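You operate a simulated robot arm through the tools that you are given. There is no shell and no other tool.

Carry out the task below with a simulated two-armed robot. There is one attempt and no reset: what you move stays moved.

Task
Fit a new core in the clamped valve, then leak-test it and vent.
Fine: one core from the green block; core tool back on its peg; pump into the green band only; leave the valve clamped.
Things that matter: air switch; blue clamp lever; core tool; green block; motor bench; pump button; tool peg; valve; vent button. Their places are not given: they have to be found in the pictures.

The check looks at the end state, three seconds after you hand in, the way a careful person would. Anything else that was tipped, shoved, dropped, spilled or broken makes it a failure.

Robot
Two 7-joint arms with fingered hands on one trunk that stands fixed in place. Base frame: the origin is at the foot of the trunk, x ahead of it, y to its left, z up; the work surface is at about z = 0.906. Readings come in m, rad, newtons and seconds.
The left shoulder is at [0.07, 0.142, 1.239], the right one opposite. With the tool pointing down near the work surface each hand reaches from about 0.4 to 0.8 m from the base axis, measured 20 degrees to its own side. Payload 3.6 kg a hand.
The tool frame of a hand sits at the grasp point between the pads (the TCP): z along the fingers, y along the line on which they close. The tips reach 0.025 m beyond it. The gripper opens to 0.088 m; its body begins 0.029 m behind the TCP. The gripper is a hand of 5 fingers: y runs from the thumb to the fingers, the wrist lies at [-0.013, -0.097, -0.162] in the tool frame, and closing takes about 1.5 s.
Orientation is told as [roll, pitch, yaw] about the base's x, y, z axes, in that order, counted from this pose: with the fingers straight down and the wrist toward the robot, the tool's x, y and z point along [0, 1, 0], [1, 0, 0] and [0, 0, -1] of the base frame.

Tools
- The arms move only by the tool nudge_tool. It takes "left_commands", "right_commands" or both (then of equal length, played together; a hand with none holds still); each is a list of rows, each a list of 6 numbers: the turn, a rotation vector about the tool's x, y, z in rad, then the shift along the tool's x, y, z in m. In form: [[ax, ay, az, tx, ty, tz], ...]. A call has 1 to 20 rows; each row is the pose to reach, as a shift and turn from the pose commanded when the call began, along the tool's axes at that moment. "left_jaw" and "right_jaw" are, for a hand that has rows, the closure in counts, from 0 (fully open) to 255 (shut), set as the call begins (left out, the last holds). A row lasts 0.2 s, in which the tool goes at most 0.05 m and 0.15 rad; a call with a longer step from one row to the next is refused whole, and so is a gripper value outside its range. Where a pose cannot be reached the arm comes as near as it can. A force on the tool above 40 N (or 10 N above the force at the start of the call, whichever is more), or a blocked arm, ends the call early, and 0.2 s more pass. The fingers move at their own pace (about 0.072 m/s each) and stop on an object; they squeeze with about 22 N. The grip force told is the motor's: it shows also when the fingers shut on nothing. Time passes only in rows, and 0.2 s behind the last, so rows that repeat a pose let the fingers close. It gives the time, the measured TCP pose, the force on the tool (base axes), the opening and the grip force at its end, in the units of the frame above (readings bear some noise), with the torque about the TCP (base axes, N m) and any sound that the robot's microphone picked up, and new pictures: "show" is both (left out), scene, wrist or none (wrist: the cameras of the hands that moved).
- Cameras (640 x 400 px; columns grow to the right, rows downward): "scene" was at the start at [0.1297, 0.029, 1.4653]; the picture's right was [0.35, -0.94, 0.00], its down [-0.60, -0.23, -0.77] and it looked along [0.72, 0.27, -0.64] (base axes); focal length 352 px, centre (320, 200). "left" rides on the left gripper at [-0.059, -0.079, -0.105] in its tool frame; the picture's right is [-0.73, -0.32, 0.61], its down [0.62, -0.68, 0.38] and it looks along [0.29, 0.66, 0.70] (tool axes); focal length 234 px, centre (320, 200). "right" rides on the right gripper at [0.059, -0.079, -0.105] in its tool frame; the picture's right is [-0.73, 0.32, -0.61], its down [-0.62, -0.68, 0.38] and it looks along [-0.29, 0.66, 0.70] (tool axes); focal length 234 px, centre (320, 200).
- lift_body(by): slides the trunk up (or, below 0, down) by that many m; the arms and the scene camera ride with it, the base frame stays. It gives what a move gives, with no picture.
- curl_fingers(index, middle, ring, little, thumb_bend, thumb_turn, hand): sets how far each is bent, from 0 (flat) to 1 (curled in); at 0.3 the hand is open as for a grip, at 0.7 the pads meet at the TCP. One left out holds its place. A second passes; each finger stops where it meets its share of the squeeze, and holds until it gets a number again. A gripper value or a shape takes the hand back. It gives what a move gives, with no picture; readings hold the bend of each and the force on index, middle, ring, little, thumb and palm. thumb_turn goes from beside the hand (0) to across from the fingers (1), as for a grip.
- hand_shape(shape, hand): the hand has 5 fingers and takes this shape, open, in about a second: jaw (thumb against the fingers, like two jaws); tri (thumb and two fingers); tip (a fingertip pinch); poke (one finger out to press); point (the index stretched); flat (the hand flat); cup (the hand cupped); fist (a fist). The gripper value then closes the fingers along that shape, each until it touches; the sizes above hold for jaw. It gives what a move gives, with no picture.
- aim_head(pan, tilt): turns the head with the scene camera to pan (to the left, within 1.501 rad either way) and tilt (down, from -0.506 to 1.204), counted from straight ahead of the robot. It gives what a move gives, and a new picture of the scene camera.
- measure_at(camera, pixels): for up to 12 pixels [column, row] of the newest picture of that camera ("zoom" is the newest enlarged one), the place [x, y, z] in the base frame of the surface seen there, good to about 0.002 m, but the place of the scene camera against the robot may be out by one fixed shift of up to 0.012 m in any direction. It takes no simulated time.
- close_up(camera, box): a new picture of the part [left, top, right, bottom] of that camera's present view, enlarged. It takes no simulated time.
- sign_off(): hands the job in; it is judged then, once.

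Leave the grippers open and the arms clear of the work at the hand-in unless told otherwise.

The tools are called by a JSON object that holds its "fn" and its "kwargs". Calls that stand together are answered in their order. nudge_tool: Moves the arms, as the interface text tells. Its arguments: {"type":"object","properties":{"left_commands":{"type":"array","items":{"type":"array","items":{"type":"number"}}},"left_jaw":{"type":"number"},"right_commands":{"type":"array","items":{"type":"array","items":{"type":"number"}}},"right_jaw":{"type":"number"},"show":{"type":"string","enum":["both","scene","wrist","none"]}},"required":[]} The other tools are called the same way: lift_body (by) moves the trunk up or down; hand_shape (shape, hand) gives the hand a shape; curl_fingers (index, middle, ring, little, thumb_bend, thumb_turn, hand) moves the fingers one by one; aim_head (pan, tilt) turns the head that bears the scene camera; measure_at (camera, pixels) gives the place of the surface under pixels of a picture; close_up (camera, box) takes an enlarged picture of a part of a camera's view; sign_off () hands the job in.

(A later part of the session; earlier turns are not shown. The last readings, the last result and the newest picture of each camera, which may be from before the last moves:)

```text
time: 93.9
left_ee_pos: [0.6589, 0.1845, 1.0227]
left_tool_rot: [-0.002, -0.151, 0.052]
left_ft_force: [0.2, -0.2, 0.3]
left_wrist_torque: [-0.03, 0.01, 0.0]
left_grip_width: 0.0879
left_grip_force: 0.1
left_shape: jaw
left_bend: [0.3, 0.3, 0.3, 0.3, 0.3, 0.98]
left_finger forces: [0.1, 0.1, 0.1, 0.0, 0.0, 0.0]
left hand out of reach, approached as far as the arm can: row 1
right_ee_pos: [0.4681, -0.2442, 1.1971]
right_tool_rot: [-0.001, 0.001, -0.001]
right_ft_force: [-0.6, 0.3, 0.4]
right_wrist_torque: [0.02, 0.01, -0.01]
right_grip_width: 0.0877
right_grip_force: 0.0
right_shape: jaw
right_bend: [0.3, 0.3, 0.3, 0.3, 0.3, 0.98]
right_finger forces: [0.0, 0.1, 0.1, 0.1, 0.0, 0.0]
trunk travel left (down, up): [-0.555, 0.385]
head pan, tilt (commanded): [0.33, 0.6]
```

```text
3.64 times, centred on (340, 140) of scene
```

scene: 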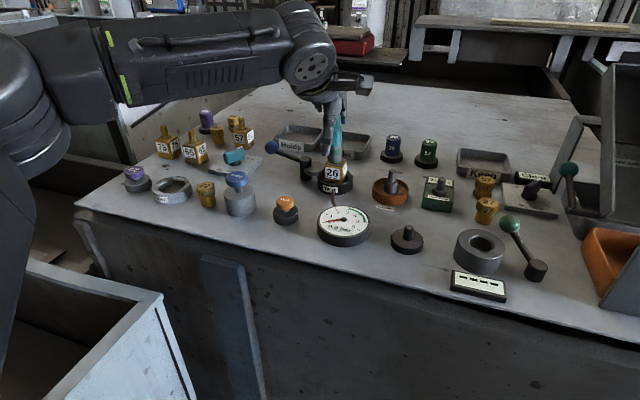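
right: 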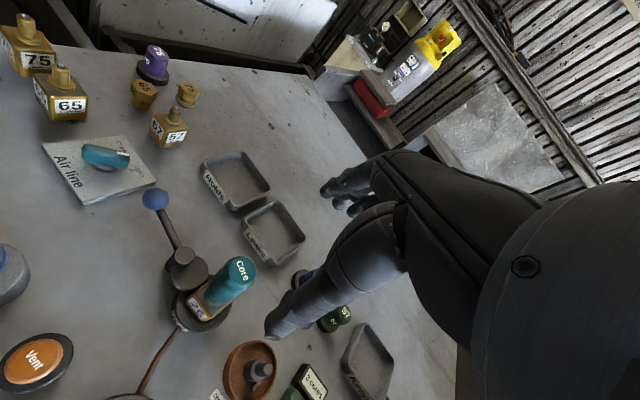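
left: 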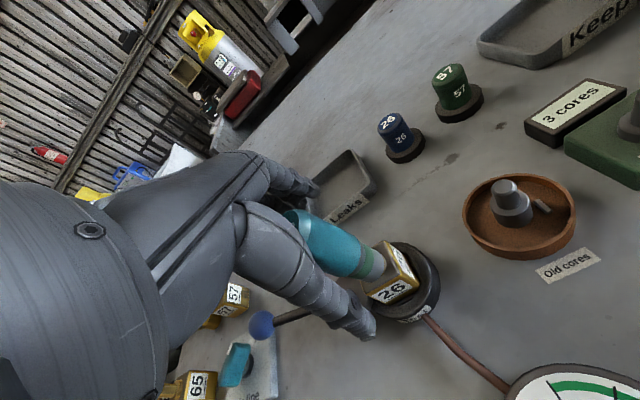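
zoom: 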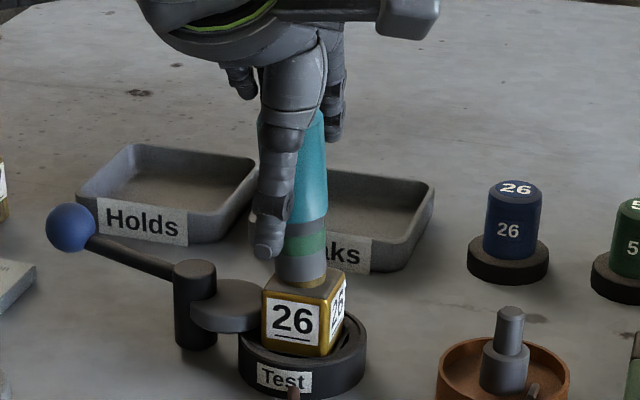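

In place with no contact. I'll close the left hand on the handle.

{"fn": "nudge_tool", "kwargs": {"left_commands": [[0, 0, 0, 0, 0, 0], [0, 0, 0, 0, 0, 0], [0, 0, 0, 0, 0, 0], [0, 0, 0, 0, 0, 0], [0, 0, 0, 0, 0, 0], [0, 0, 0, 0, 0, 0], [0, 0, 0, 0, 0, 0], [0, 0, 0, 0, 0, 0]], "left_jaw": 255, "show": "wrist"}}

{"fn": "close_up", "kwargs": {"camera": "left", "box": [280, 180, 440, 300]}}

{"fn": "close_up", "kwargs": {"camera": "scene", "box": [280, 85, 400, 195]}}

```text
time: 95.7
left_ee_pos: [0.6582, 0.1857, 1.0224]
left_tool_rot: [0.0, -0.15, 0.05]
left_ft_force: [-0.7, -0.8, -0.5]
left_wrist_torque: [-0.03, 0.05, -0.01]
left_grip_width: 0.0229
left_grip_force: 22.2
left_shape: jaw
left_bend: [0.74, 0.57, 0.62, 0.6, 0.75, 1.0]
left_finger forces: [11.7, 5.9, 0.0, 0.1, 18.6, 0.0]
right_ee_pos: [0.4671, -0.2456, 1.1959]
right_tool_rot: [-0.001, 0.002, 0.0]
right_ft_force: [0.0, -0.7, 0.0]
right_wrist_torque: [0.0, 0.02, -0.02]
right_grip_width: 0.0878
right_grip_force: 0.1
right_shape: jaw
right_bend: [0.3, 0.3, 0.3, 0.3, 0.3, 0.98]
right_finger forces: [0.1, 0.1, 0.0, 0.1, 0.0, 0.0]
trunk travel left (down, up): [-0.555, 0.385]
head pan, tilt (commanded): [0.33, 0.6]
```

left: 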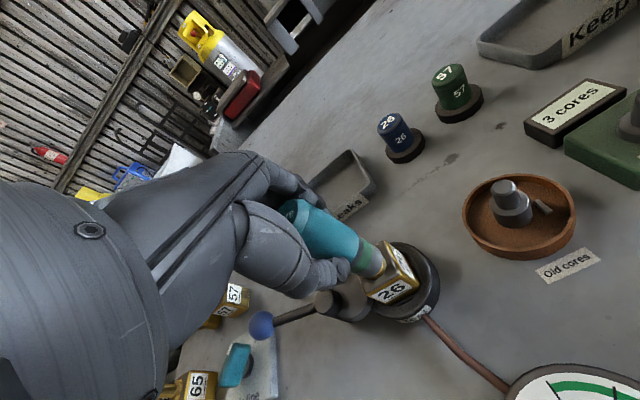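

```text
3.33 times, centred on (360, 240) of left
```

zoom: 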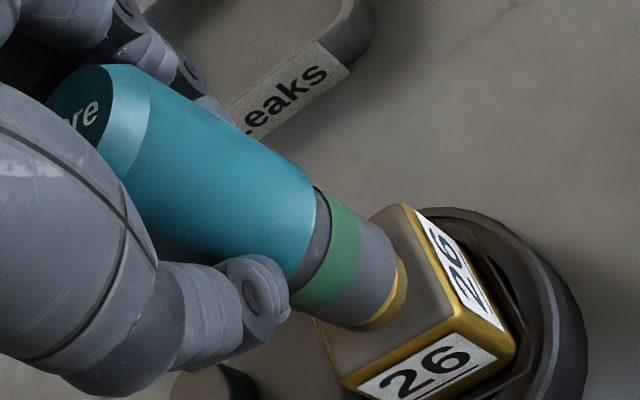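

```text
3.64 times, centred on (340, 140) of scene
```

zoom: 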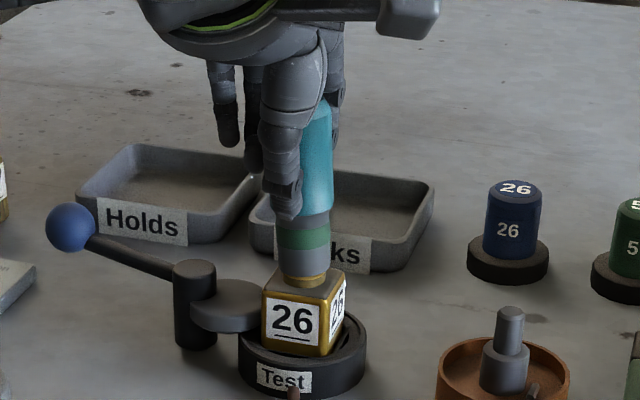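

Gripped. The tool now leans slightly the other way and the rim sits a little above the collar. I'll look more closely from the scene and right cameras.

{"fn": "close_up", "kwargs": {"camera": "scene", "box": [310, 105, 370, 185]}}

{"fn": "close_up", "kwargs": {"camera": "right", "box": [0, 0, 120, 80]}}

{"fn": "close_up", "kwargs": {"camera": "left", "box": [330, 220, 420, 300]}}

```text
5.00 times, centred on (340, 145) of scene
```

zoom: 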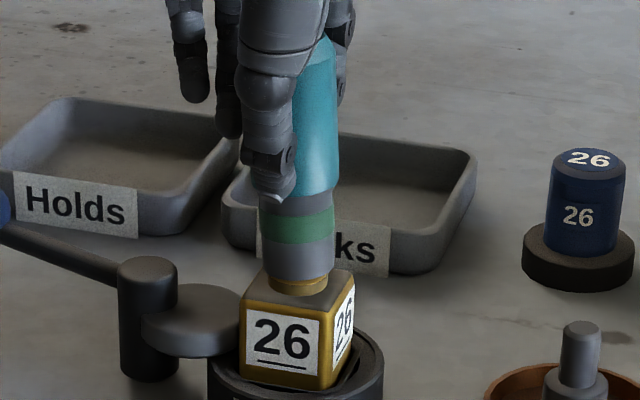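

```text
5.00 times, centred on (60, 40) of right
```

zoom: 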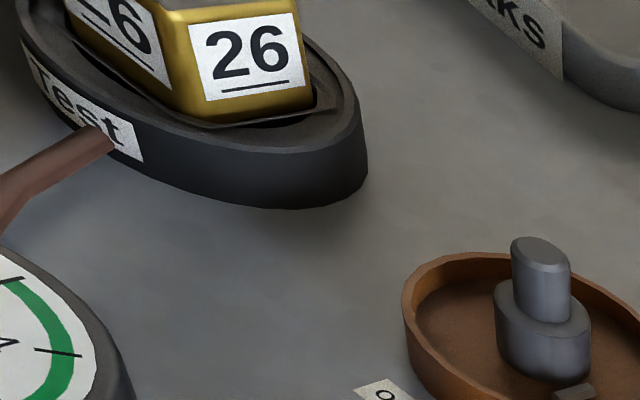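

```text
5.00 times, centred on (375, 260) of left
```

zoom: 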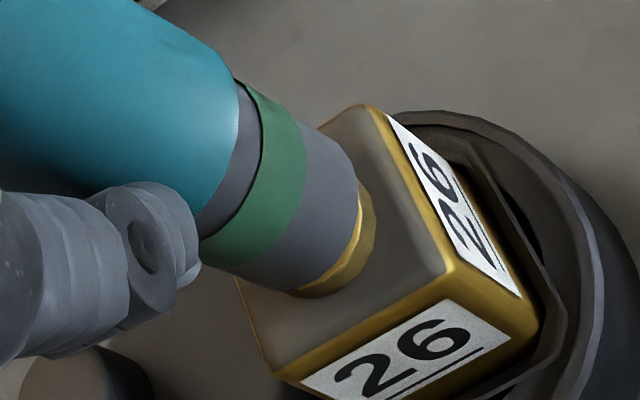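

The tool stands upright in the grip, with the rim a couple of mm above the collar. I'll measure its axis against the TCP in this left enlargement.

{"fn": "measure_at", "kwargs": {"camera": "zoom", "pixels": [[100, 60], [60, 120], [150, 30], [150, 130], [220, 100], [250, 230], [300, 200], [330, 150], [340, 250], [370, 200], [300, 280], [370, 130]]}}

```text
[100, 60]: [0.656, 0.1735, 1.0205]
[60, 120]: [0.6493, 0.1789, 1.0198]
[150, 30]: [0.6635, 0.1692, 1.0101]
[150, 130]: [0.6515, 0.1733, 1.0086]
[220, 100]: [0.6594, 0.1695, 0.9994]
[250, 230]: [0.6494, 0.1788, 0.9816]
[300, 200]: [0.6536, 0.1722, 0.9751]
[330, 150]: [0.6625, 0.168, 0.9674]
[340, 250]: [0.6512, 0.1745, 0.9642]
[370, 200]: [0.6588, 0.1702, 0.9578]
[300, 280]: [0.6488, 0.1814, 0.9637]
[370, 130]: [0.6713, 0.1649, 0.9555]
```

The tool axis is about 5 mm toward the fingers from the TCP. I'll press down lightly (3 mm) and turn clockwise about the tool axis by 0.39 rad first, then check forces, sound and picture.

{"fn": "nudge_tool", "kwargs": {"left_commands": [[0, 0, 0, 0, -0.0002, 0.0015], [0, 0, 0, 0, -0.0005, 0.003], [0, -0.0194, 0.1285, 0.0007, -0.0006, 0.003], [0, -0.0388, 0.2571, 0.0014, -0.0006, 0.003], [0, -0.0583, 0.3856, 0.002, -0.0006, 0.003], [0, -0.0583, 0.3856, 0.002, -0.0006, 0.003]], "show": "both"}}

{"fn": "close_up", "kwargs": {"camera": "scene", "box": [310, 105, 370, 185]}}

{"fn": "close_up", "kwargs": {"camera": "left", "box": [300, 190, 440, 300]}}

```text
time: 97.1
left_ee_pos: [0.6559, 0.1866, 1.0211]
left_tool_rot: [0.0, -0.152, -0.34]
left_ft_force: [-0.3, 1.4, 7.4]
left_wrist_torque: [0.01, -0.11, -0.04]
left_grip_width: 0.0236
left_grip_force: 22.5
left_shape: jaw
left_bend: [0.74, 0.57, 0.62, 0.6, 0.76, 1.0]
left_finger forces: [12.3, 7.1, 0.0, 0.1, 19.7, 0.0]
right_ee_pos: [0.4675, -0.2452, 1.197]
right_tool_rot: [0.0, -0.001, 0.0]
right_ft_force: [-0.9, 0.4, -0.1]
right_wrist_torque: [0.0, -0.02, -0.01]
right_grip_width: 0.0879
right_grip_force: 0.0
right_shape: jaw
right_bend: [0.3, 0.3, 0.3, 0.3, 0.3, 0.98]
right_finger forces: [0.0, 0.0, 0.0, 0.0, 0.1, 0.0]
trunk travel left (down, up): [-0.555, 0.385]
head pan, tilt (commanded): [0.33, 0.6]
```

scene: 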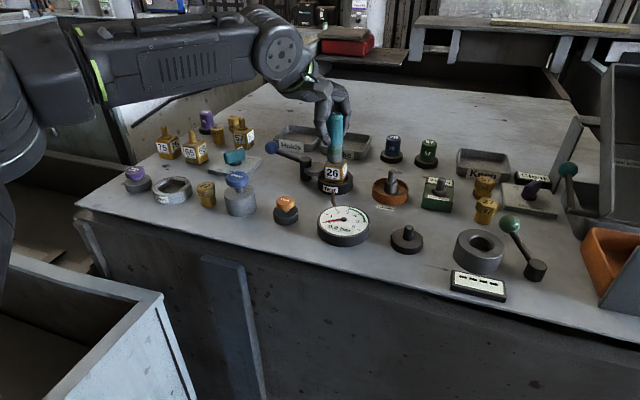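
left: 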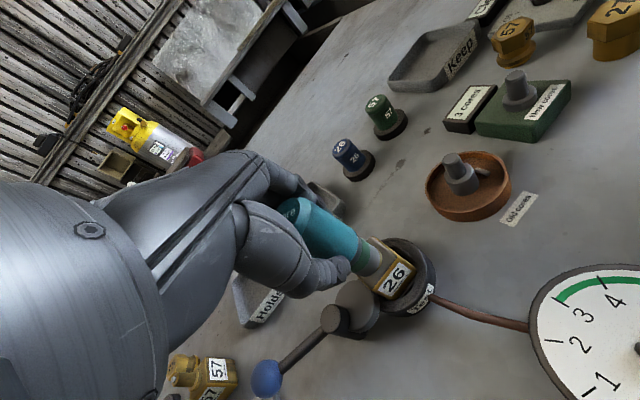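

```text
5.00 times, centred on (340, 145) of scene
```

zoom: 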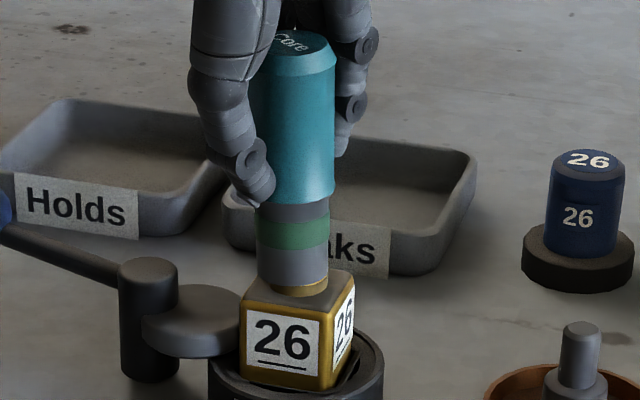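

```text
3.64 times, centred on (370, 245) of left
```

zoom: 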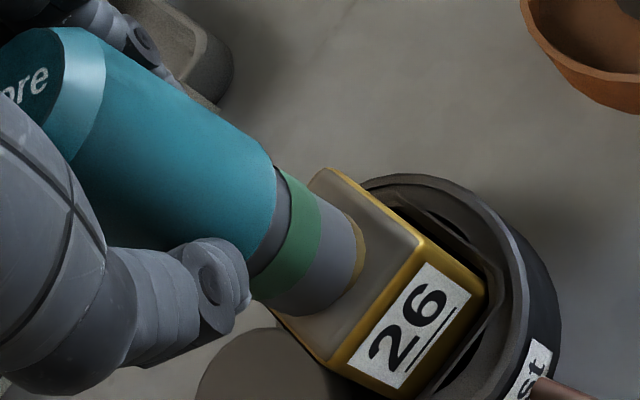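

It turns smoothly with about 7 N down and no side load. I'll continue clockwise another 0.65 rad.

{"fn": "nudge_tool", "kwargs": {"left_commands": [[0, -0.0194, 0.1285, 0.0007, -0.0001, 0], [0, -0.0388, 0.2571, 0.0013, -0.0001, 0], [0, -0.0583, 0.3856, 0.002, -0.0001, 0], [0, -0.0777, 0.5142, 0.0027, 0, 0], [0, -0.0971, 0.6427, 0.0034, 0.0003, 0.0001], [0, -0.0971, 0.6427, 0.0034, 0.0003, 0.0001]], "show": "both"}}

{"fn": "close_up", "kwargs": {"camera": "scene", "box": [310, 105, 370, 185]}}

{"fn": "close_up", "kwargs": {"camera": "left", "box": [300, 190, 440, 300]}}

```text
time: 98.5
left_ee_pos: [0.6584, 0.1882, 1.0209]
left_tool_rot: [0.001, -0.15, -0.992]
left_ft_force: [1.0, -2.5, 5.0]
left_wrist_torque: [-0.07, -0.09, 0.04]
left_grip_width: 0.0239
left_grip_force: 21.8
left_shape: jaw
left_bend: [0.74, 0.56, 0.62, 0.6, 0.76, 1.0]
left_finger forces: [13.7, 7.6, 0.0, 0.1, 18.5, 0.0]
right_ee_pos: [0.4677, -0.2449, 1.1963]
right_tool_rot: [0.002, 0.001, 0.0]
right_ft_force: [0.0, 1.0, -0.5]
right_wrist_torque: [0.01, 0.03, 0.0]
right_grip_width: 0.0875
right_grip_force: 0.1
right_shape: jaw
right_bend: [0.3, 0.3, 0.3, 0.3, 0.3, 0.98]
right_finger forces: [0.0, 0.0, 0.0, 0.0, 0.0, 0.1]
trunk travel left (down, up): [-0.555, 0.385]
head pan, tilt (commanded): [0.33, 0.6]
```

scene: 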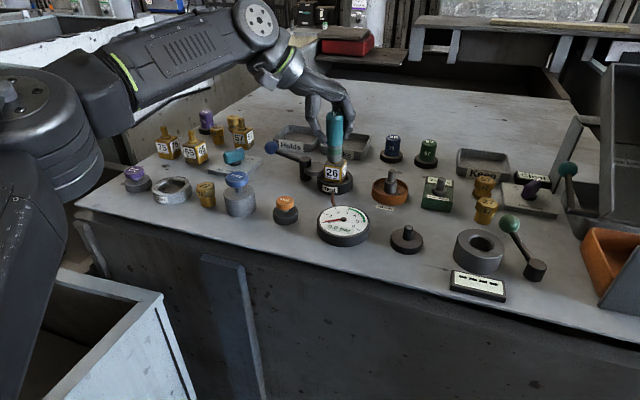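
left: 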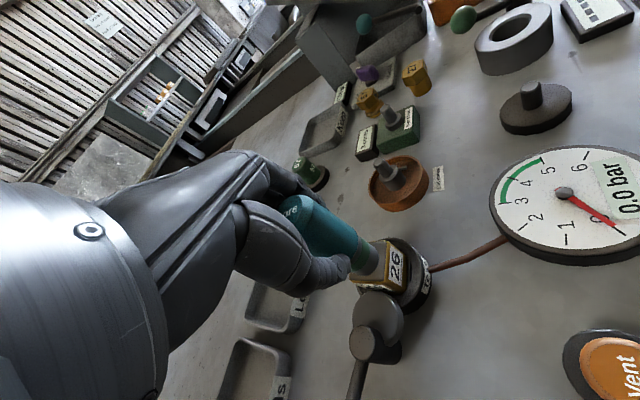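

```text
5.00 times, centred on (340, 145) of scene
```

zoom: 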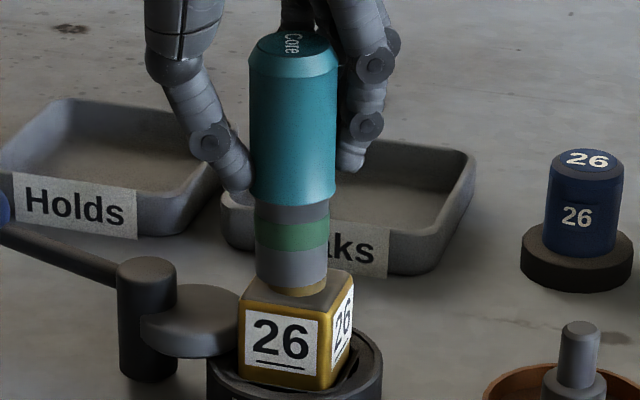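

```text
3.64 times, centred on (370, 245) of left
```

zoom: 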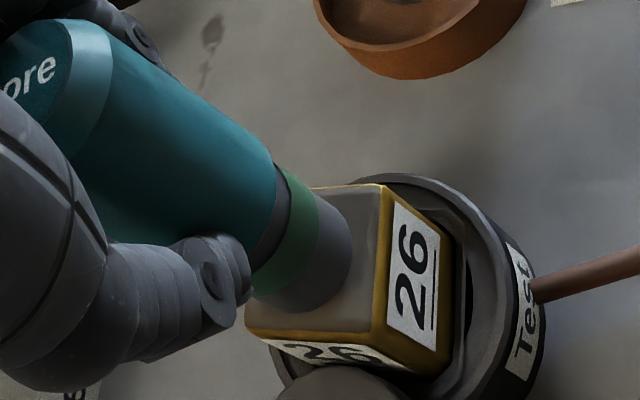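

The tool has turned 60° with the hand ("Core" reads sideways now), and the band is still there. I'll add 1 mm of press and continue clockwise another 0.39 rad if the arm allows.

{"fn": "nudge_tool", "kwargs": {"left_commands": [[0, 0, 0, 0, -0.0002, 0.001], [0, -0.0194, 0.1285, 0.0007, -0.0003, 0.001], [0, -0.0388, 0.2571, 0.0014, -0.0003, 0.001], [0, -0.0583, 0.3856, 0.0021, -0.0003, 0.001], [0, -0.0583, 0.3856, 0.0021, -0.0003, 0.001]], "show": "both"}}

{"fn": "close_up", "kwargs": {"camera": "scene", "box": [310, 105, 370, 185]}}

{"fn": "close_up", "kwargs": {"camera": "left", "box": [300, 190, 440, 300]}}

```text
time: 99.3
left_ee_pos: [0.6446, 0.1936, 1.0171]
left_tool_rot: [0.011, -0.159, -1.227]
left_ft_force: [28.9, -3.8, 2.7]
left_wrist_torque: [-0.14, -0.66, 0.45]
left_grip_width: 0.0246
left_grip_force: 22.3
left_shape: jaw
left_bend: [0.73, 0.49, 0.71, 0.6, 0.79, 1.0]
left_finger forces: [13.1, 19.8, 8.9, 0.0, 11.2, 0.0]
left hand out of reach, approached as far as the arm can: row 2, 3, 4
right_ee_pos: [0.472, -0.2454, 1.1948]
right_tool_rot: [0.002, 0.007, 0.0]
right_ft_force: [-0.7, -0.7, 0.9]
right_wrist_torque: [0.03, -0.02, 0.04]
right_grip_width: 0.0877
right_grip_force: 0.1
right_shape: jaw
right_bend: [0.3, 0.3, 0.3, 0.3, 0.3, 0.98]
right_finger forces: [0.0, 0.0, 0.0, 0.0, 0.1, 0.0]
trunk travel left (down, up): [-0.555, 0.385]
head pan, tilt (commanded): [0.33, 0.6]
stopped in row 4 (left hand): the force on the tool passed its limit at 44 N (the readings are from after the stop); the commanded pose is now the measured one
```

scene: 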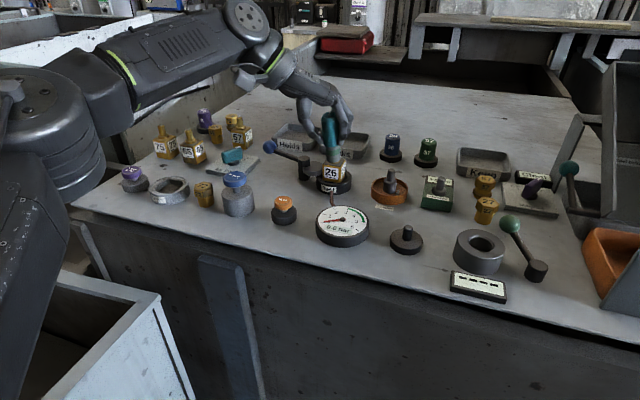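
left: 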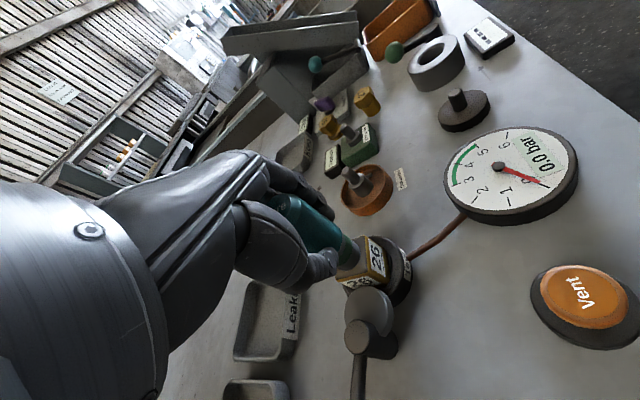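

```text
5.00 times, centred on (340, 145) of scene
```

zoom: 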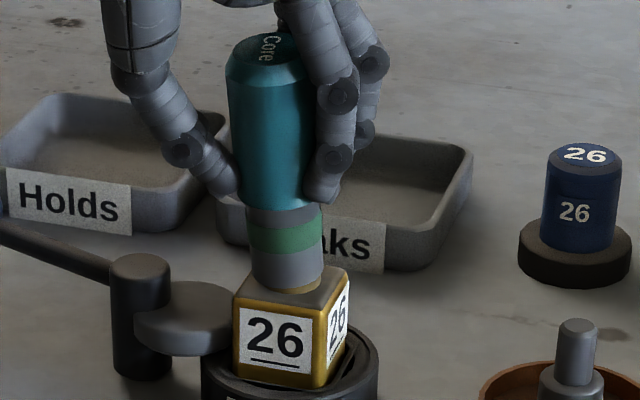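

```text
3.64 times, centred on (370, 245) of left
```

zoom: 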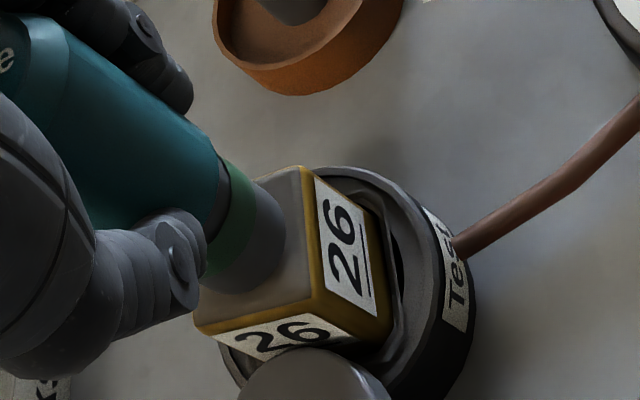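

The arm ran out of reach and pulled sideways with over 40 N; the call stopped itself. I'll open the hand now to take that load off — the tool stays on the stem — and then look.

{"fn": "nudge_tool", "kwargs": {"left_commands": [[0, 0, 0, 0, 0, 0], [0, 0, 0, 0, 0, 0], [0, 0, 0, 0, 0, 0], [0, 0, 0, 0, 0, 0], [0, 0, 0, 0, 0, 0], [0, 0, 0, 0, 0, 0], [0, 0, 0, 0, 0, 0], [0, 0, 0, 0, 0, 0]], "left_jaw": 0, "show": "both"}}

{"fn": "close_up", "kwargs": {"camera": "scene", "box": [290, 105, 370, 195]}}

{"fn": "close_up", "kwargs": {"camera": "left", "box": [280, 180, 440, 320]}}

```text
time: 101.1
left_ee_pos: [0.6393, 0.1944, 1.0177]
left_tool_rot: [0.01, -0.156, -1.231]
left_ft_force: [-0.8, -0.1, 0.3]
left_wrist_torque: [0.02, 0.01, -0.01]
left_grip_width: 0.0875
left_grip_force: 0.0
left_shape: jaw
left_bend: [0.3, 0.3, 0.3, 0.3, 0.3, 0.98]
left_finger forces: [0.0, 0.0, 0.0, 0.0, 0.1, 0.1]
right_ee_pos: [0.4678, -0.2452, 1.196]
right_tool_rot: [0.0, 0.002, 0.0]
right_ft_force: [-0.2, -0.3, 0.2]
right_wrist_torque: [0.0, 0.01, 0.01]
right_grip_width: 0.0875
right_grip_force: 0.0
right_shape: jaw
right_bend: [0.3, 0.3, 0.3, 0.3, 0.3, 0.98]
right_finger forces: [0.0, 0.0, 0.0, 0.0, 0.0, 0.0]
trunk travel left (down, up): [-0.555, 0.385]
head pan, tilt (commanded): [0.33, 0.6]
```

scene: 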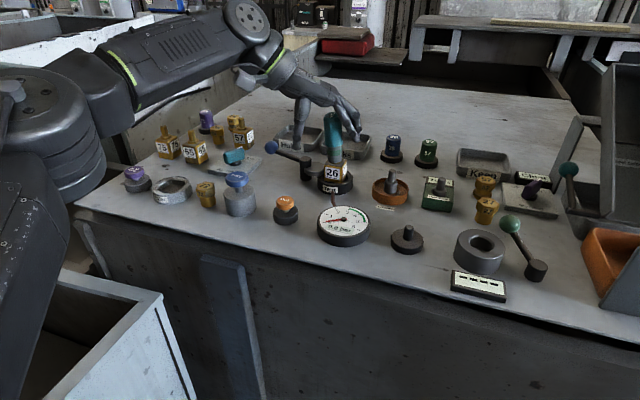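
left: 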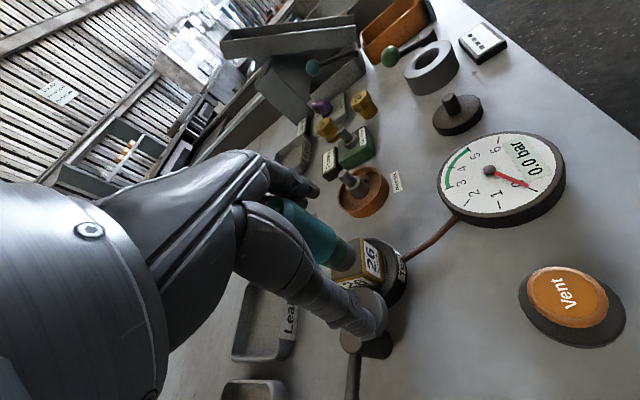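

```text
4.44 times, centred on (330, 150) of scene
```

zoom: 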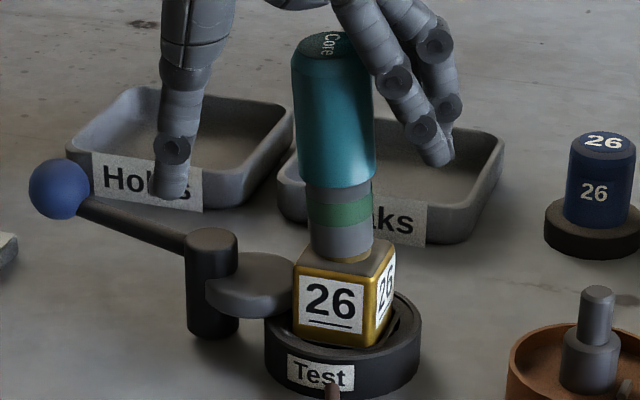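

```text
2.86 times, centred on (360, 250) of left
```

zoom: 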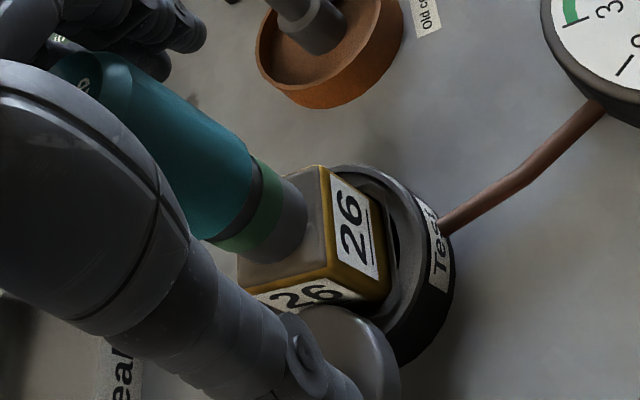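

The tool stands on the stem, slightly leaning, and nothing moved. I'll ratchet: raise the hand straight up 0.10, turn back to yaw ≈0, and take a second bite.

{"fn": "nudge_tool", "kwargs": {"left_commands": [[0, 0, 0, 0, 0.003, -0.02], [0, 0, 0, 0, 0.0062, -0.04], [0, 0, 0, 0, 0.0108, -0.07], [0, 0, 0, 0, 0.0155, -0.1], [0, 0, 0, 0, 0.0155, -0.1]], "left_jaw": 0, "show": "none"}}

{"fn": "nudge_tool", "kwargs": {"left_commands": [[0, 0.0209, -0.1384, 0, 0, 0], [0, 0.0418, -0.2769, 0, 0, 0], [0, 0.0627, -0.4153, 0, 0, 0], [0, 0.0837, -0.5537, 0.002, 0.002, 0], [0, 0.1046, -0.6922, 0.004, 0.004, 0], [0, 0.1255, -0.8306, 0.008, 0.008, 0], [0, 0.1464, -0.969, 0.012, 0.012, 0], [0, 0.1673, -1.1075, 0.0145, 0.019, 0], [0, 0.1838, -1.2163, 0.0145, 0.019, 0], [0, 0.1838, -1.2163, 0.0145, 0.019, 0]], "show": "both"}}

{"fn": "close_up", "kwargs": {"camera": "left", "box": [340, 200, 460, 300]}}

```text
time: 102.3
left_ee_pos: [0.6124, 0.1974, 1.1056]
left_tool_rot: [0.012, -0.158, -1.228]
left_ft_force: [0.0, -0.9, 0.8]
left_wrist_torque: [0.0, 0.01, 0.01]
left_grip_width: 0.0877
left_grip_force: 0.0
left_shape: jaw
left_bend: [0.3, 0.3, 0.3, 0.3, 0.3, 0.98]
left_finger forces: [0.2, 0.1, 0.0, 0.0, 0.0, 0.1]
left hand out of reach, approached as far as the arm can: row 2, 3, 4, 5
right_ee_pos: [0.4692, -0.2445, 1.1949]
right_tool_rot: [-0.001, 0.001, 0.0]
right_ft_force: [-0.4, -0.2, 0.5]
right_wrist_torque: [0.01, -0.01, 0.0]
right_grip_width: 0.0876
right_grip_force: 0.1
right_shape: jaw
right_bend: [0.3, 0.3, 0.3, 0.3, 0.3, 0.98]
right_finger forces: [0.1, 0.1, 0.0, 0.0, 0.0, 0.0]
trunk travel left (down, up): [-0.555, 0.385]
head pan, tilt (commanded): [0.33, 0.6]
```

```text
time: 104.5
left_ee_pos: [0.6317, 0.1846, 1.1076]
left_tool_rot: [-0.003, -0.163, 0.002]
left_ft_force: [-0.5, -0.1, -0.3]
left_wrist_torque: [0.0, 0.0, -0.03]
left_grip_width: 0.0876
left_grip_force: 0.0
left_shape: jaw
left_bend: [0.3, 0.3, 0.3, 0.3, 0.3, 0.98]
left_finger forces: [0.1, 0.0, 0.0, 0.0, 0.0, 0.1]
right_ee_pos: [0.4667, -0.2442, 1.1972]
right_tool_rot: [0.001, 0.002, 0.0]
right_ft_force: [-0.1, 0.6, 1.0]
right_wrist_torque: [-0.01, -0.02, -0.01]
right_grip_width: 0.0875
right_grip_force: 0.0
right_shape: jaw
right_bend: [0.3, 0.3, 0.3, 0.3, 0.3, 0.98]
right_finger forces: [0.1, 0.0, 0.0, 0.0, 0.1, 0.0]
trunk travel left (down, up): [-0.555, 0.385]
head pan, tilt (commanded): [0.33, 0.6]
```

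scene: 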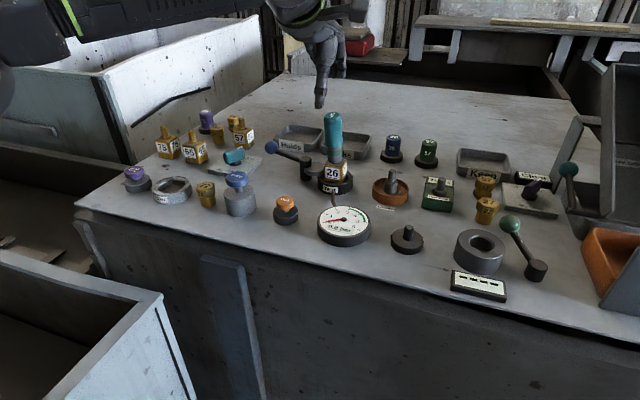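
left: 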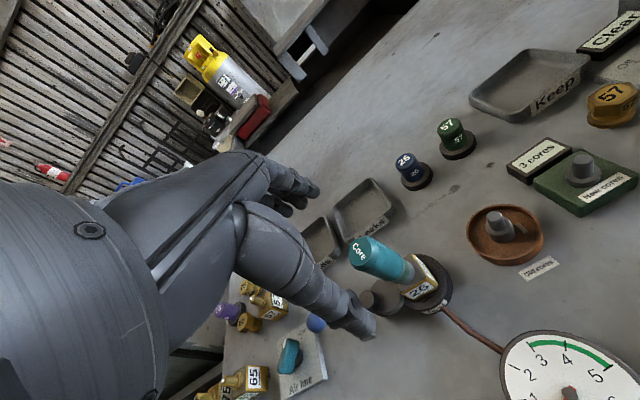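

```text
4.00 times, centred on (400, 250) of left
```

zoom: 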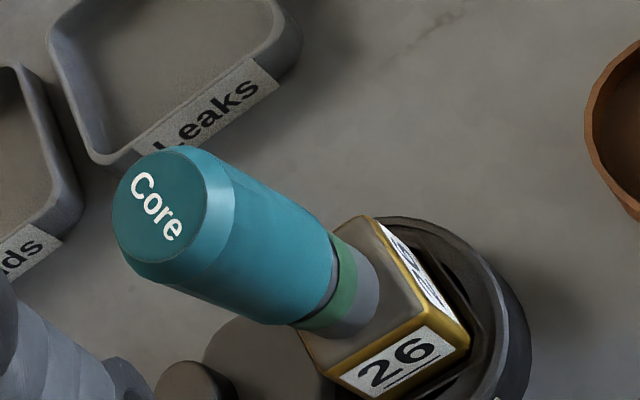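

"Core" has turned about 62° clockwise from where it began. The hand is back at yaw 0. I'll measure the tool's top disc: centre (160,204) and edges.

{"fn": "measure_at", "kwargs": {"camera": "zoom", "pixels": [[160, 204], [118, 208], [203, 198], [163, 150], [157, 258], [345, 315], [360, 330], [320, 325], [365, 290]]}}

```text
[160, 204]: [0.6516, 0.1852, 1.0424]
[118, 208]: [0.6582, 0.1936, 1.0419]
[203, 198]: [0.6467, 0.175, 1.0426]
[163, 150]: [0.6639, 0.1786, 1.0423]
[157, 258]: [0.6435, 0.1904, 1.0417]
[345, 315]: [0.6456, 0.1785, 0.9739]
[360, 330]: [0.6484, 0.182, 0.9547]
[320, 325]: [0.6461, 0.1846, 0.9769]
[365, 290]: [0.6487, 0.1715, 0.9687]
```

The tool leans slightly; its base is at about (0.659,0.180). I'll come over it and descend to TCP (0.655,0.180,1.022).

{"fn": "nudge_tool", "kwargs": {"left_commands": [[0, -0.008, 0.049, -0.0023, 0.0118, 0.002], [0, -0.008, 0.049, -0.0046, 0.021, 0.0034], [0, -0.008, 0.049, -0.0046, 0.0175, 0.0245], [0, -0.008, 0.049, -0.0046, 0.0146, 0.0445], [0, -0.008, 0.049, -0.0046, 0.0118, 0.0665], [0, -0.008, 0.049, -0.0046, 0.0091, 0.0883], [0, -0.008, 0.049, -0.0046, 0.0091, 0.0883]], "left_jaw": 0, "show": "both"}}

{"fn": "close_up", "kwargs": {"camera": "left", "box": [280, 180, 440, 300]}}

{"fn": "close_up", "kwargs": {"camera": "scene", "box": [290, 95, 380, 195]}}

```text
time: 106.1
left_ee_pos: [0.6526, 0.1786, 1.0222]
left_tool_rot: [-0.002, -0.161, -0.048]
left_ft_force: [0.3, 0.7, -0.7]
left_wrist_torque: [0.01, 0.0, -0.03]
left_grip_width: 0.0878
left_grip_force: 0.0
left_shape: jaw
left_bend: [0.3, 0.3, 0.3, 0.3, 0.3, 0.98]
left_finger forces: [0.0, 0.0, 0.0, 0.0, 0.0, 0.0]
right_ee_pos: [0.468, -0.2451, 1.1968]
right_tool_rot: [0.0, 0.002, 0.0]
right_ft_force: [0.2, -0.3, 0.1]
right_wrist_torque: [0.04, -0.01, 0.0]
right_grip_width: 0.0877
right_grip_force: 0.0
right_shape: jaw
right_bend: [0.3, 0.3, 0.3, 0.3, 0.3, 0.98]
right_finger forces: [0.0, 0.0, 0.0, 0.0, 0.0, 0.0]
trunk travel left (down, up): [-0.555, 0.385]
head pan, tilt (commanded): [0.33, 0.6]
```

scene: 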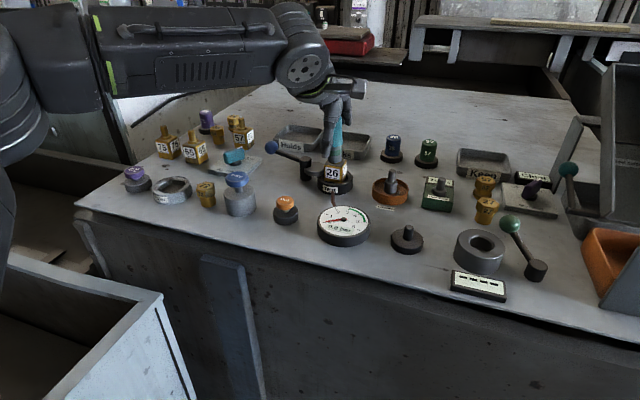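
left: 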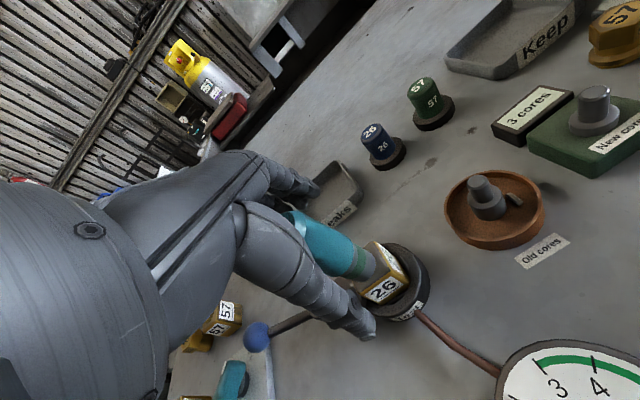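

```text
3.33 times, centred on (360, 240) of left
```

zoom: 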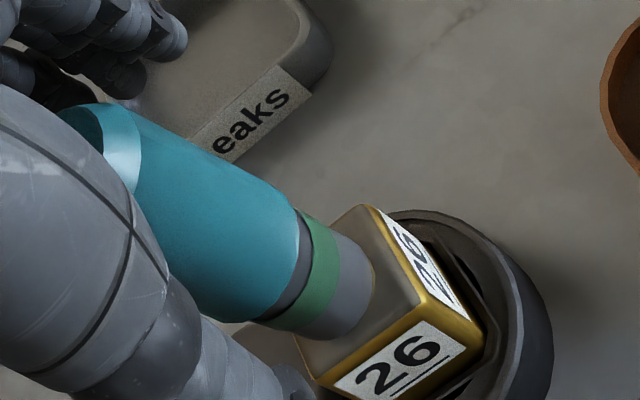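

```text
4.00 times, centred on (335, 145) of scene
```

zoom: 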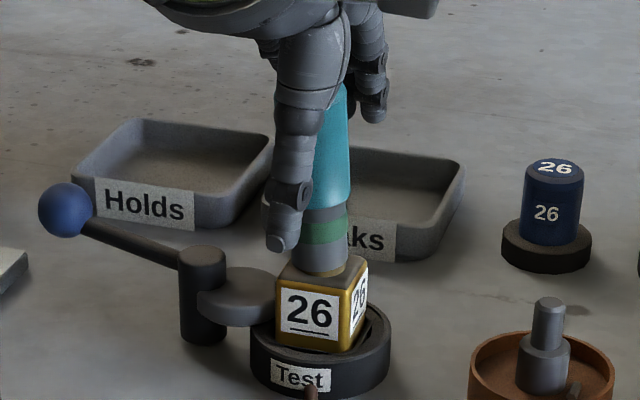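

In place, no contact. I'll close on the handle again.

{"fn": "nudge_tool", "kwargs": {"left_commands": [[0, 0, 0, 0, 0, 0], [0, 0, 0, 0, 0, 0], [0, 0, 0, 0, 0, 0], [0, 0, 0, 0, 0, 0], [0, 0, 0, 0, 0, 0], [0, 0, 0, 0, 0, 0], [0, 0, 0, 0, 0, 0], [0, 0, 0, 0, 0, 0]], "left_jaw": 255, "show": "wrist"}}

{"fn": "close_up", "kwargs": {"camera": "scene", "box": [290, 95, 380, 195]}}

{"fn": "close_up", "kwargs": {"camera": "left", "box": [330, 220, 420, 300]}}

{"fn": "measure_at", "kwargs": {"camera": "zoom", "pixels": [[100, 60], [60, 120], [150, 30], [150, 130], [200, 90], [220, 220], [270, 190], [300, 150], [310, 240], [340, 190], [270, 270], [330, 140]]}}

```text
time: 107.9
left_ee_pos: [0.6522, 0.1795, 1.0226]
left_tool_rot: [-0.004, -0.162, -0.047]
left_ft_force: [-0.5, -1.0, 0.0]
left_wrist_torque: [-0.01, 0.09, 0.0]
left_grip_width: 0.0223
left_grip_force: 21.8
left_shape: jaw
left_bend: [0.73, 0.54, 0.63, 0.61, 0.75, 1.0]
left_finger forces: [10.1, 6.8, 0.2, 0.1, 16.7, 0.0]
right_ee_pos: [0.468, -0.2459, 1.196]
right_tool_rot: [0.0, 0.003, -0.001]
right_ft_force: [0.9, 0.6, 0.3]
right_wrist_torque: [0.02, 0.0, 0.02]
right_grip_width: 0.088
right_grip_force: 0.0
right_shape: jaw
right_bend: [0.3, 0.3, 0.3, 0.3, 0.3, 0.98]
right_finger forces: [0.0, 0.0, 0.0, 0.0, 0.0, 0.1]
trunk travel left (down, up): [-0.555, 0.385]
head pan, tilt (commanded): [0.33, 0.6]
```

left: 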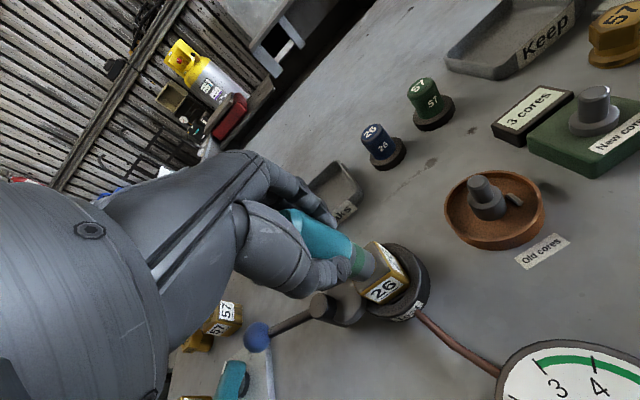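

```text
4.00 times, centred on (335, 145) of scene
```

zoom: 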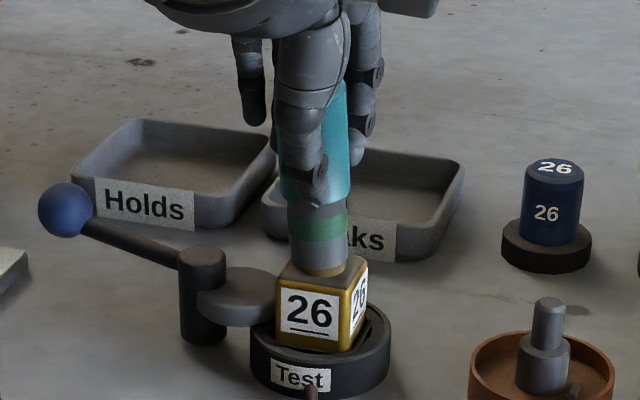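

```text
5.00 times, centred on (375, 260) of left
```

zoom: 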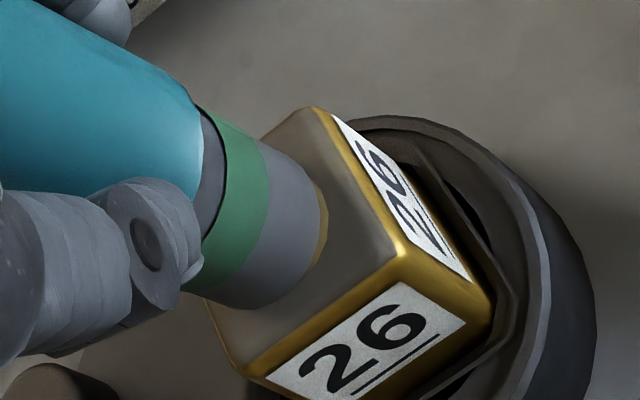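

```text
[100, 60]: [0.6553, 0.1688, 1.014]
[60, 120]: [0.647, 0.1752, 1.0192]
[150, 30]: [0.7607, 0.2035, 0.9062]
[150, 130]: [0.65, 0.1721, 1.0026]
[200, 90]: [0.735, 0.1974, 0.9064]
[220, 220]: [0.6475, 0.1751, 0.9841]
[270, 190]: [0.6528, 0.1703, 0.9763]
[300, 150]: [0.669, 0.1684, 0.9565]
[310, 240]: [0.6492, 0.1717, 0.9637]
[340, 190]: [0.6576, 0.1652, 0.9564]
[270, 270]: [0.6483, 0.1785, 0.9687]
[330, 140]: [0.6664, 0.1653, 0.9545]
```

Gripped. I'll press down about 4 mm worth and turn clockwise 0.88 rad about the tool axis.

{"fn": "nudge_tool", "kwargs": {"left_commands": [[0, 0, 0, 0, -0.0003, 0.002], [0, 0, 0, 0, -0.0006, 0.004], [0, -0.021, 0.1283, 0.0008, -0.001, 0.0039], [0, -0.0419, 0.2566, 0.0016, -0.0013, 0.0038], [0, -0.0629, 0.3849, 0.0025, -0.0015, 0.0038], [0, -0.0839, 0.5132, 0.0034, -0.0015, 0.0038], [0, -0.1048, 0.6415, 0.0042, -0.0014, 0.0038], [0, -0.1258, 0.7698, 0.0051, -0.0013, 0.0038], [0, -0.1419, 0.8685, 0.0057, -0.001, 0.0039], [0, -0.1419, 0.8685, 0.0057, -0.001, 0.0039]], "show": "both"}}

{"fn": "close_up", "kwargs": {"camera": "scene", "box": [290, 95, 380, 195]}}

{"fn": "close_up", "kwargs": {"camera": "left", "box": [300, 190, 440, 300]}}

```text
time: 110.1
left_ee_pos: [0.6522, 0.1834, 1.0192]
left_tool_rot: [0.001, -0.168, -0.929]
left_ft_force: [2.0, 1.3, 13.8]
left_wrist_torque: [-0.03, -0.07, 0.09]
left_grip_width: 0.0234
left_grip_force: 21.7
left_shape: jaw
left_bend: [0.73, 0.54, 0.63, 0.61, 0.77, 1.0]
left_finger forces: [11.7, 7.8, 0.1, 0.1, 18.1, 0.0]
right_ee_pos: [0.4657, -0.2449, 1.1977]
right_tool_rot: [0.0, 0.001, -0.001]
right_ft_force: [0.2, -0.2, -0.9]
right_wrist_torque: [0.03, 0.03, -0.01]
right_grip_width: 0.0877
right_grip_force: 0.0
right_shape: jaw
right_bend: [0.3, 0.3, 0.3, 0.3, 0.3, 0.98]
right_finger forces: [0.1, 0.0, 0.0, 0.0, 0.0, 0.0]
trunk travel left (down, up): [-0.555, 0.385]
head pan, tilt (commanded): [0.33, 0.6]
```

scene: 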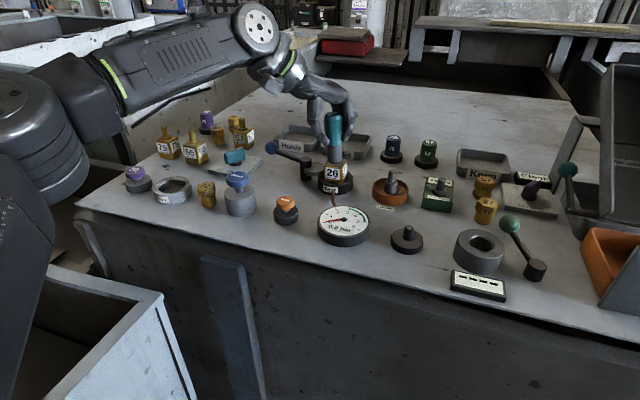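
left: 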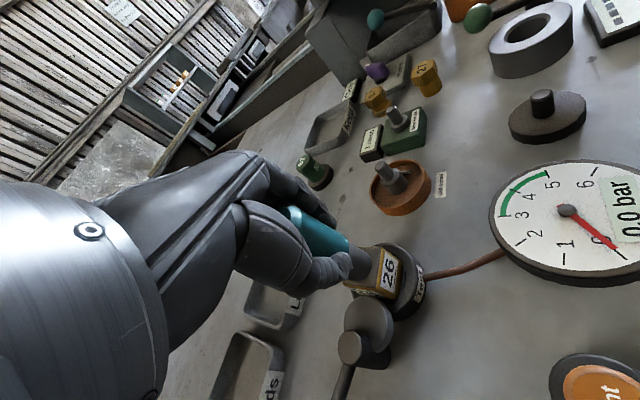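

```text
4.00 times, centred on (335, 145) of scene
```

zoom: 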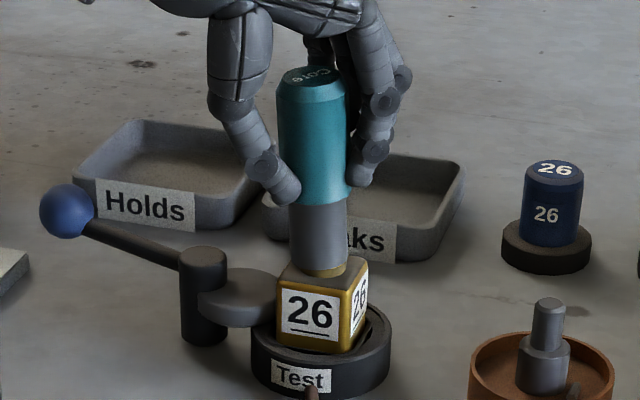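

```text
3.64 times, centred on (370, 245) of left
```

zoom: 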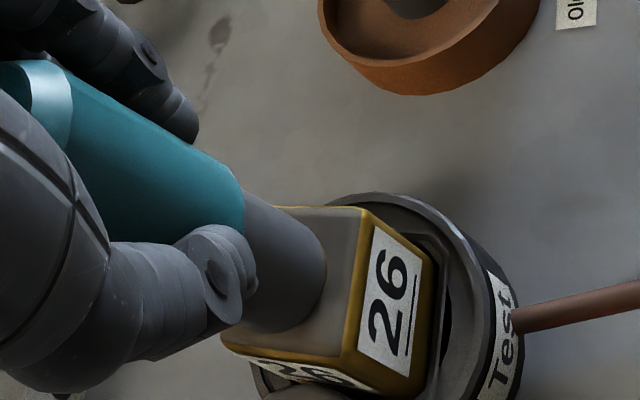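

The green band has gone from the tool: the core is now in the valve. I'll ease off the press, then raise the trunk to lift the tool straight off the stem, without any turning.

{"fn": "nudge_tool", "kwargs": {"left_commands": [[0, 0, 0, 0, 0.0003, -0.002], [0, 0, 0, 0, 0.0006, -0.004], [0, 0, 0, 0, 0.0006, -0.004]], "show": "wrist"}}

{"fn": "lift_body", "kwargs": {"by": 0.04}}

{"fn": "close_up", "kwargs": {"camera": "scene", "box": [290, 85, 390, 205]}}

{"fn": "close_up", "kwargs": {"camera": "left", "box": [300, 190, 440, 300]}}

```text
time: 110.9
left_ee_pos: [0.6537, 0.1841, 1.0217]
left_tool_rot: [-0.003, -0.164, -0.929]
left_ft_force: [-1.0, -0.2, 1.0]
left_wrist_torque: [0.08, 0.05, -0.02]
left_grip_width: 0.0231
left_grip_force: 22.4
left_shape: jaw
left_bend: [0.73, 0.54, 0.63, 0.61, 0.77, 1.0]
left_finger forces: [11.0, 6.4, 0.3, 0.0, 17.3, 0.0]
right_ee_pos: [0.467, -0.2446, 1.1953]
right_tool_rot: [0.0, 0.002, 0.0]
right_ft_force: [-0.4, 0.2, 0.5]
right_wrist_torque: [-0.01, 0.02, -0.01]
right_grip_width: 0.0877
right_grip_force: 0.1
right_shape: jaw
right_bend: [0.3, 0.3, 0.3, 0.3, 0.3, 0.98]
right_finger forces: [0.0, 0.1, 0.0, 0.0, 0.0, 0.1]
trunk travel left (down, up): [-0.555, 0.385]
head pan, tilt (commanded): [0.33, 0.6]
```

left: 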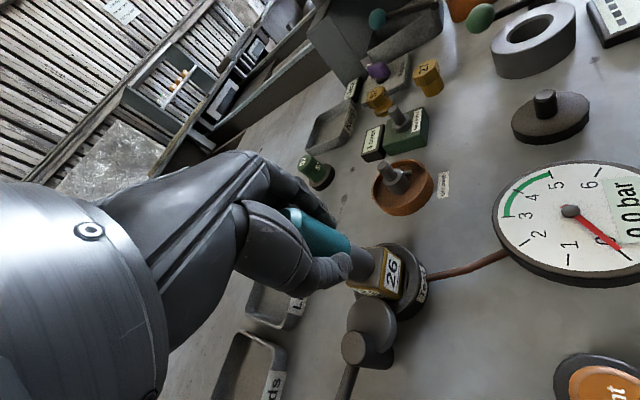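

```text
time: 111.8
left_ee_pos: [0.6553, 0.184, 1.0617]
left_tool_rot: [-0.002, -0.164, -0.927]
left_ft_force: [0.6, 0.5, -0.7]
left_wrist_torque: [-0.05, 0.01, 0.0]
left_grip_width: 0.0229
left_grip_force: 21.4
left_shape: jaw
left_bend: [0.73, 0.54, 0.63, 0.61, 0.77, 1.0]
left_finger forces: [11.0, 6.6, 0.3, 0.1, 16.6, 0.1]
right_ee_pos: [0.4686, -0.2436, 1.2361]
right_tool_rot: [-0.001, 0.002, 0.001]
right_ft_force: [0.2, 0.2, -0.3]
right_wrist_torque: [-0.01, 0.01, 0.01]
right_grip_width: 0.0876
right_grip_force: 0.0
right_shape: jaw
right_bend: [0.3, 0.3, 0.3, 0.3, 0.3, 0.98]
right_finger forces: [0.0, 0.1, 0.0, 0.0, 0.1, 0.1]
trunk travel left (down, up): [-0.595, 0.345]
head pan, tilt (commanded): [0.33, 0.6]
```

```text
3.33 times, centred on (340, 145) of scene
```

zoom: 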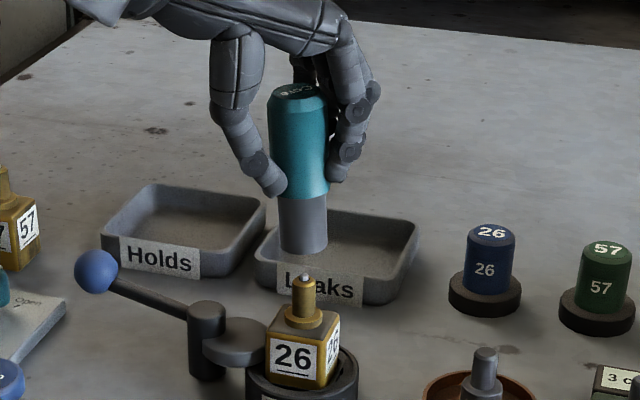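

```text
3.64 times, centred on (370, 245) of left
```

zoom: 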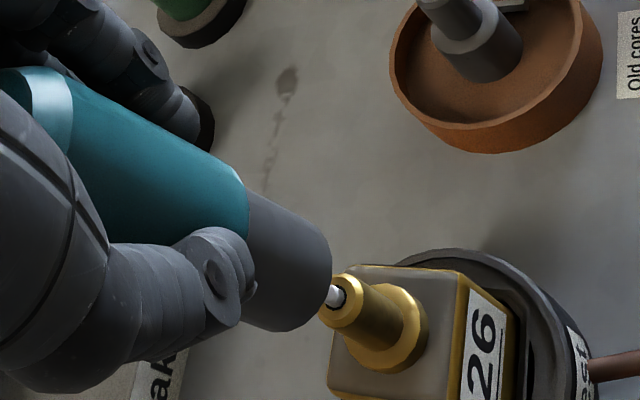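

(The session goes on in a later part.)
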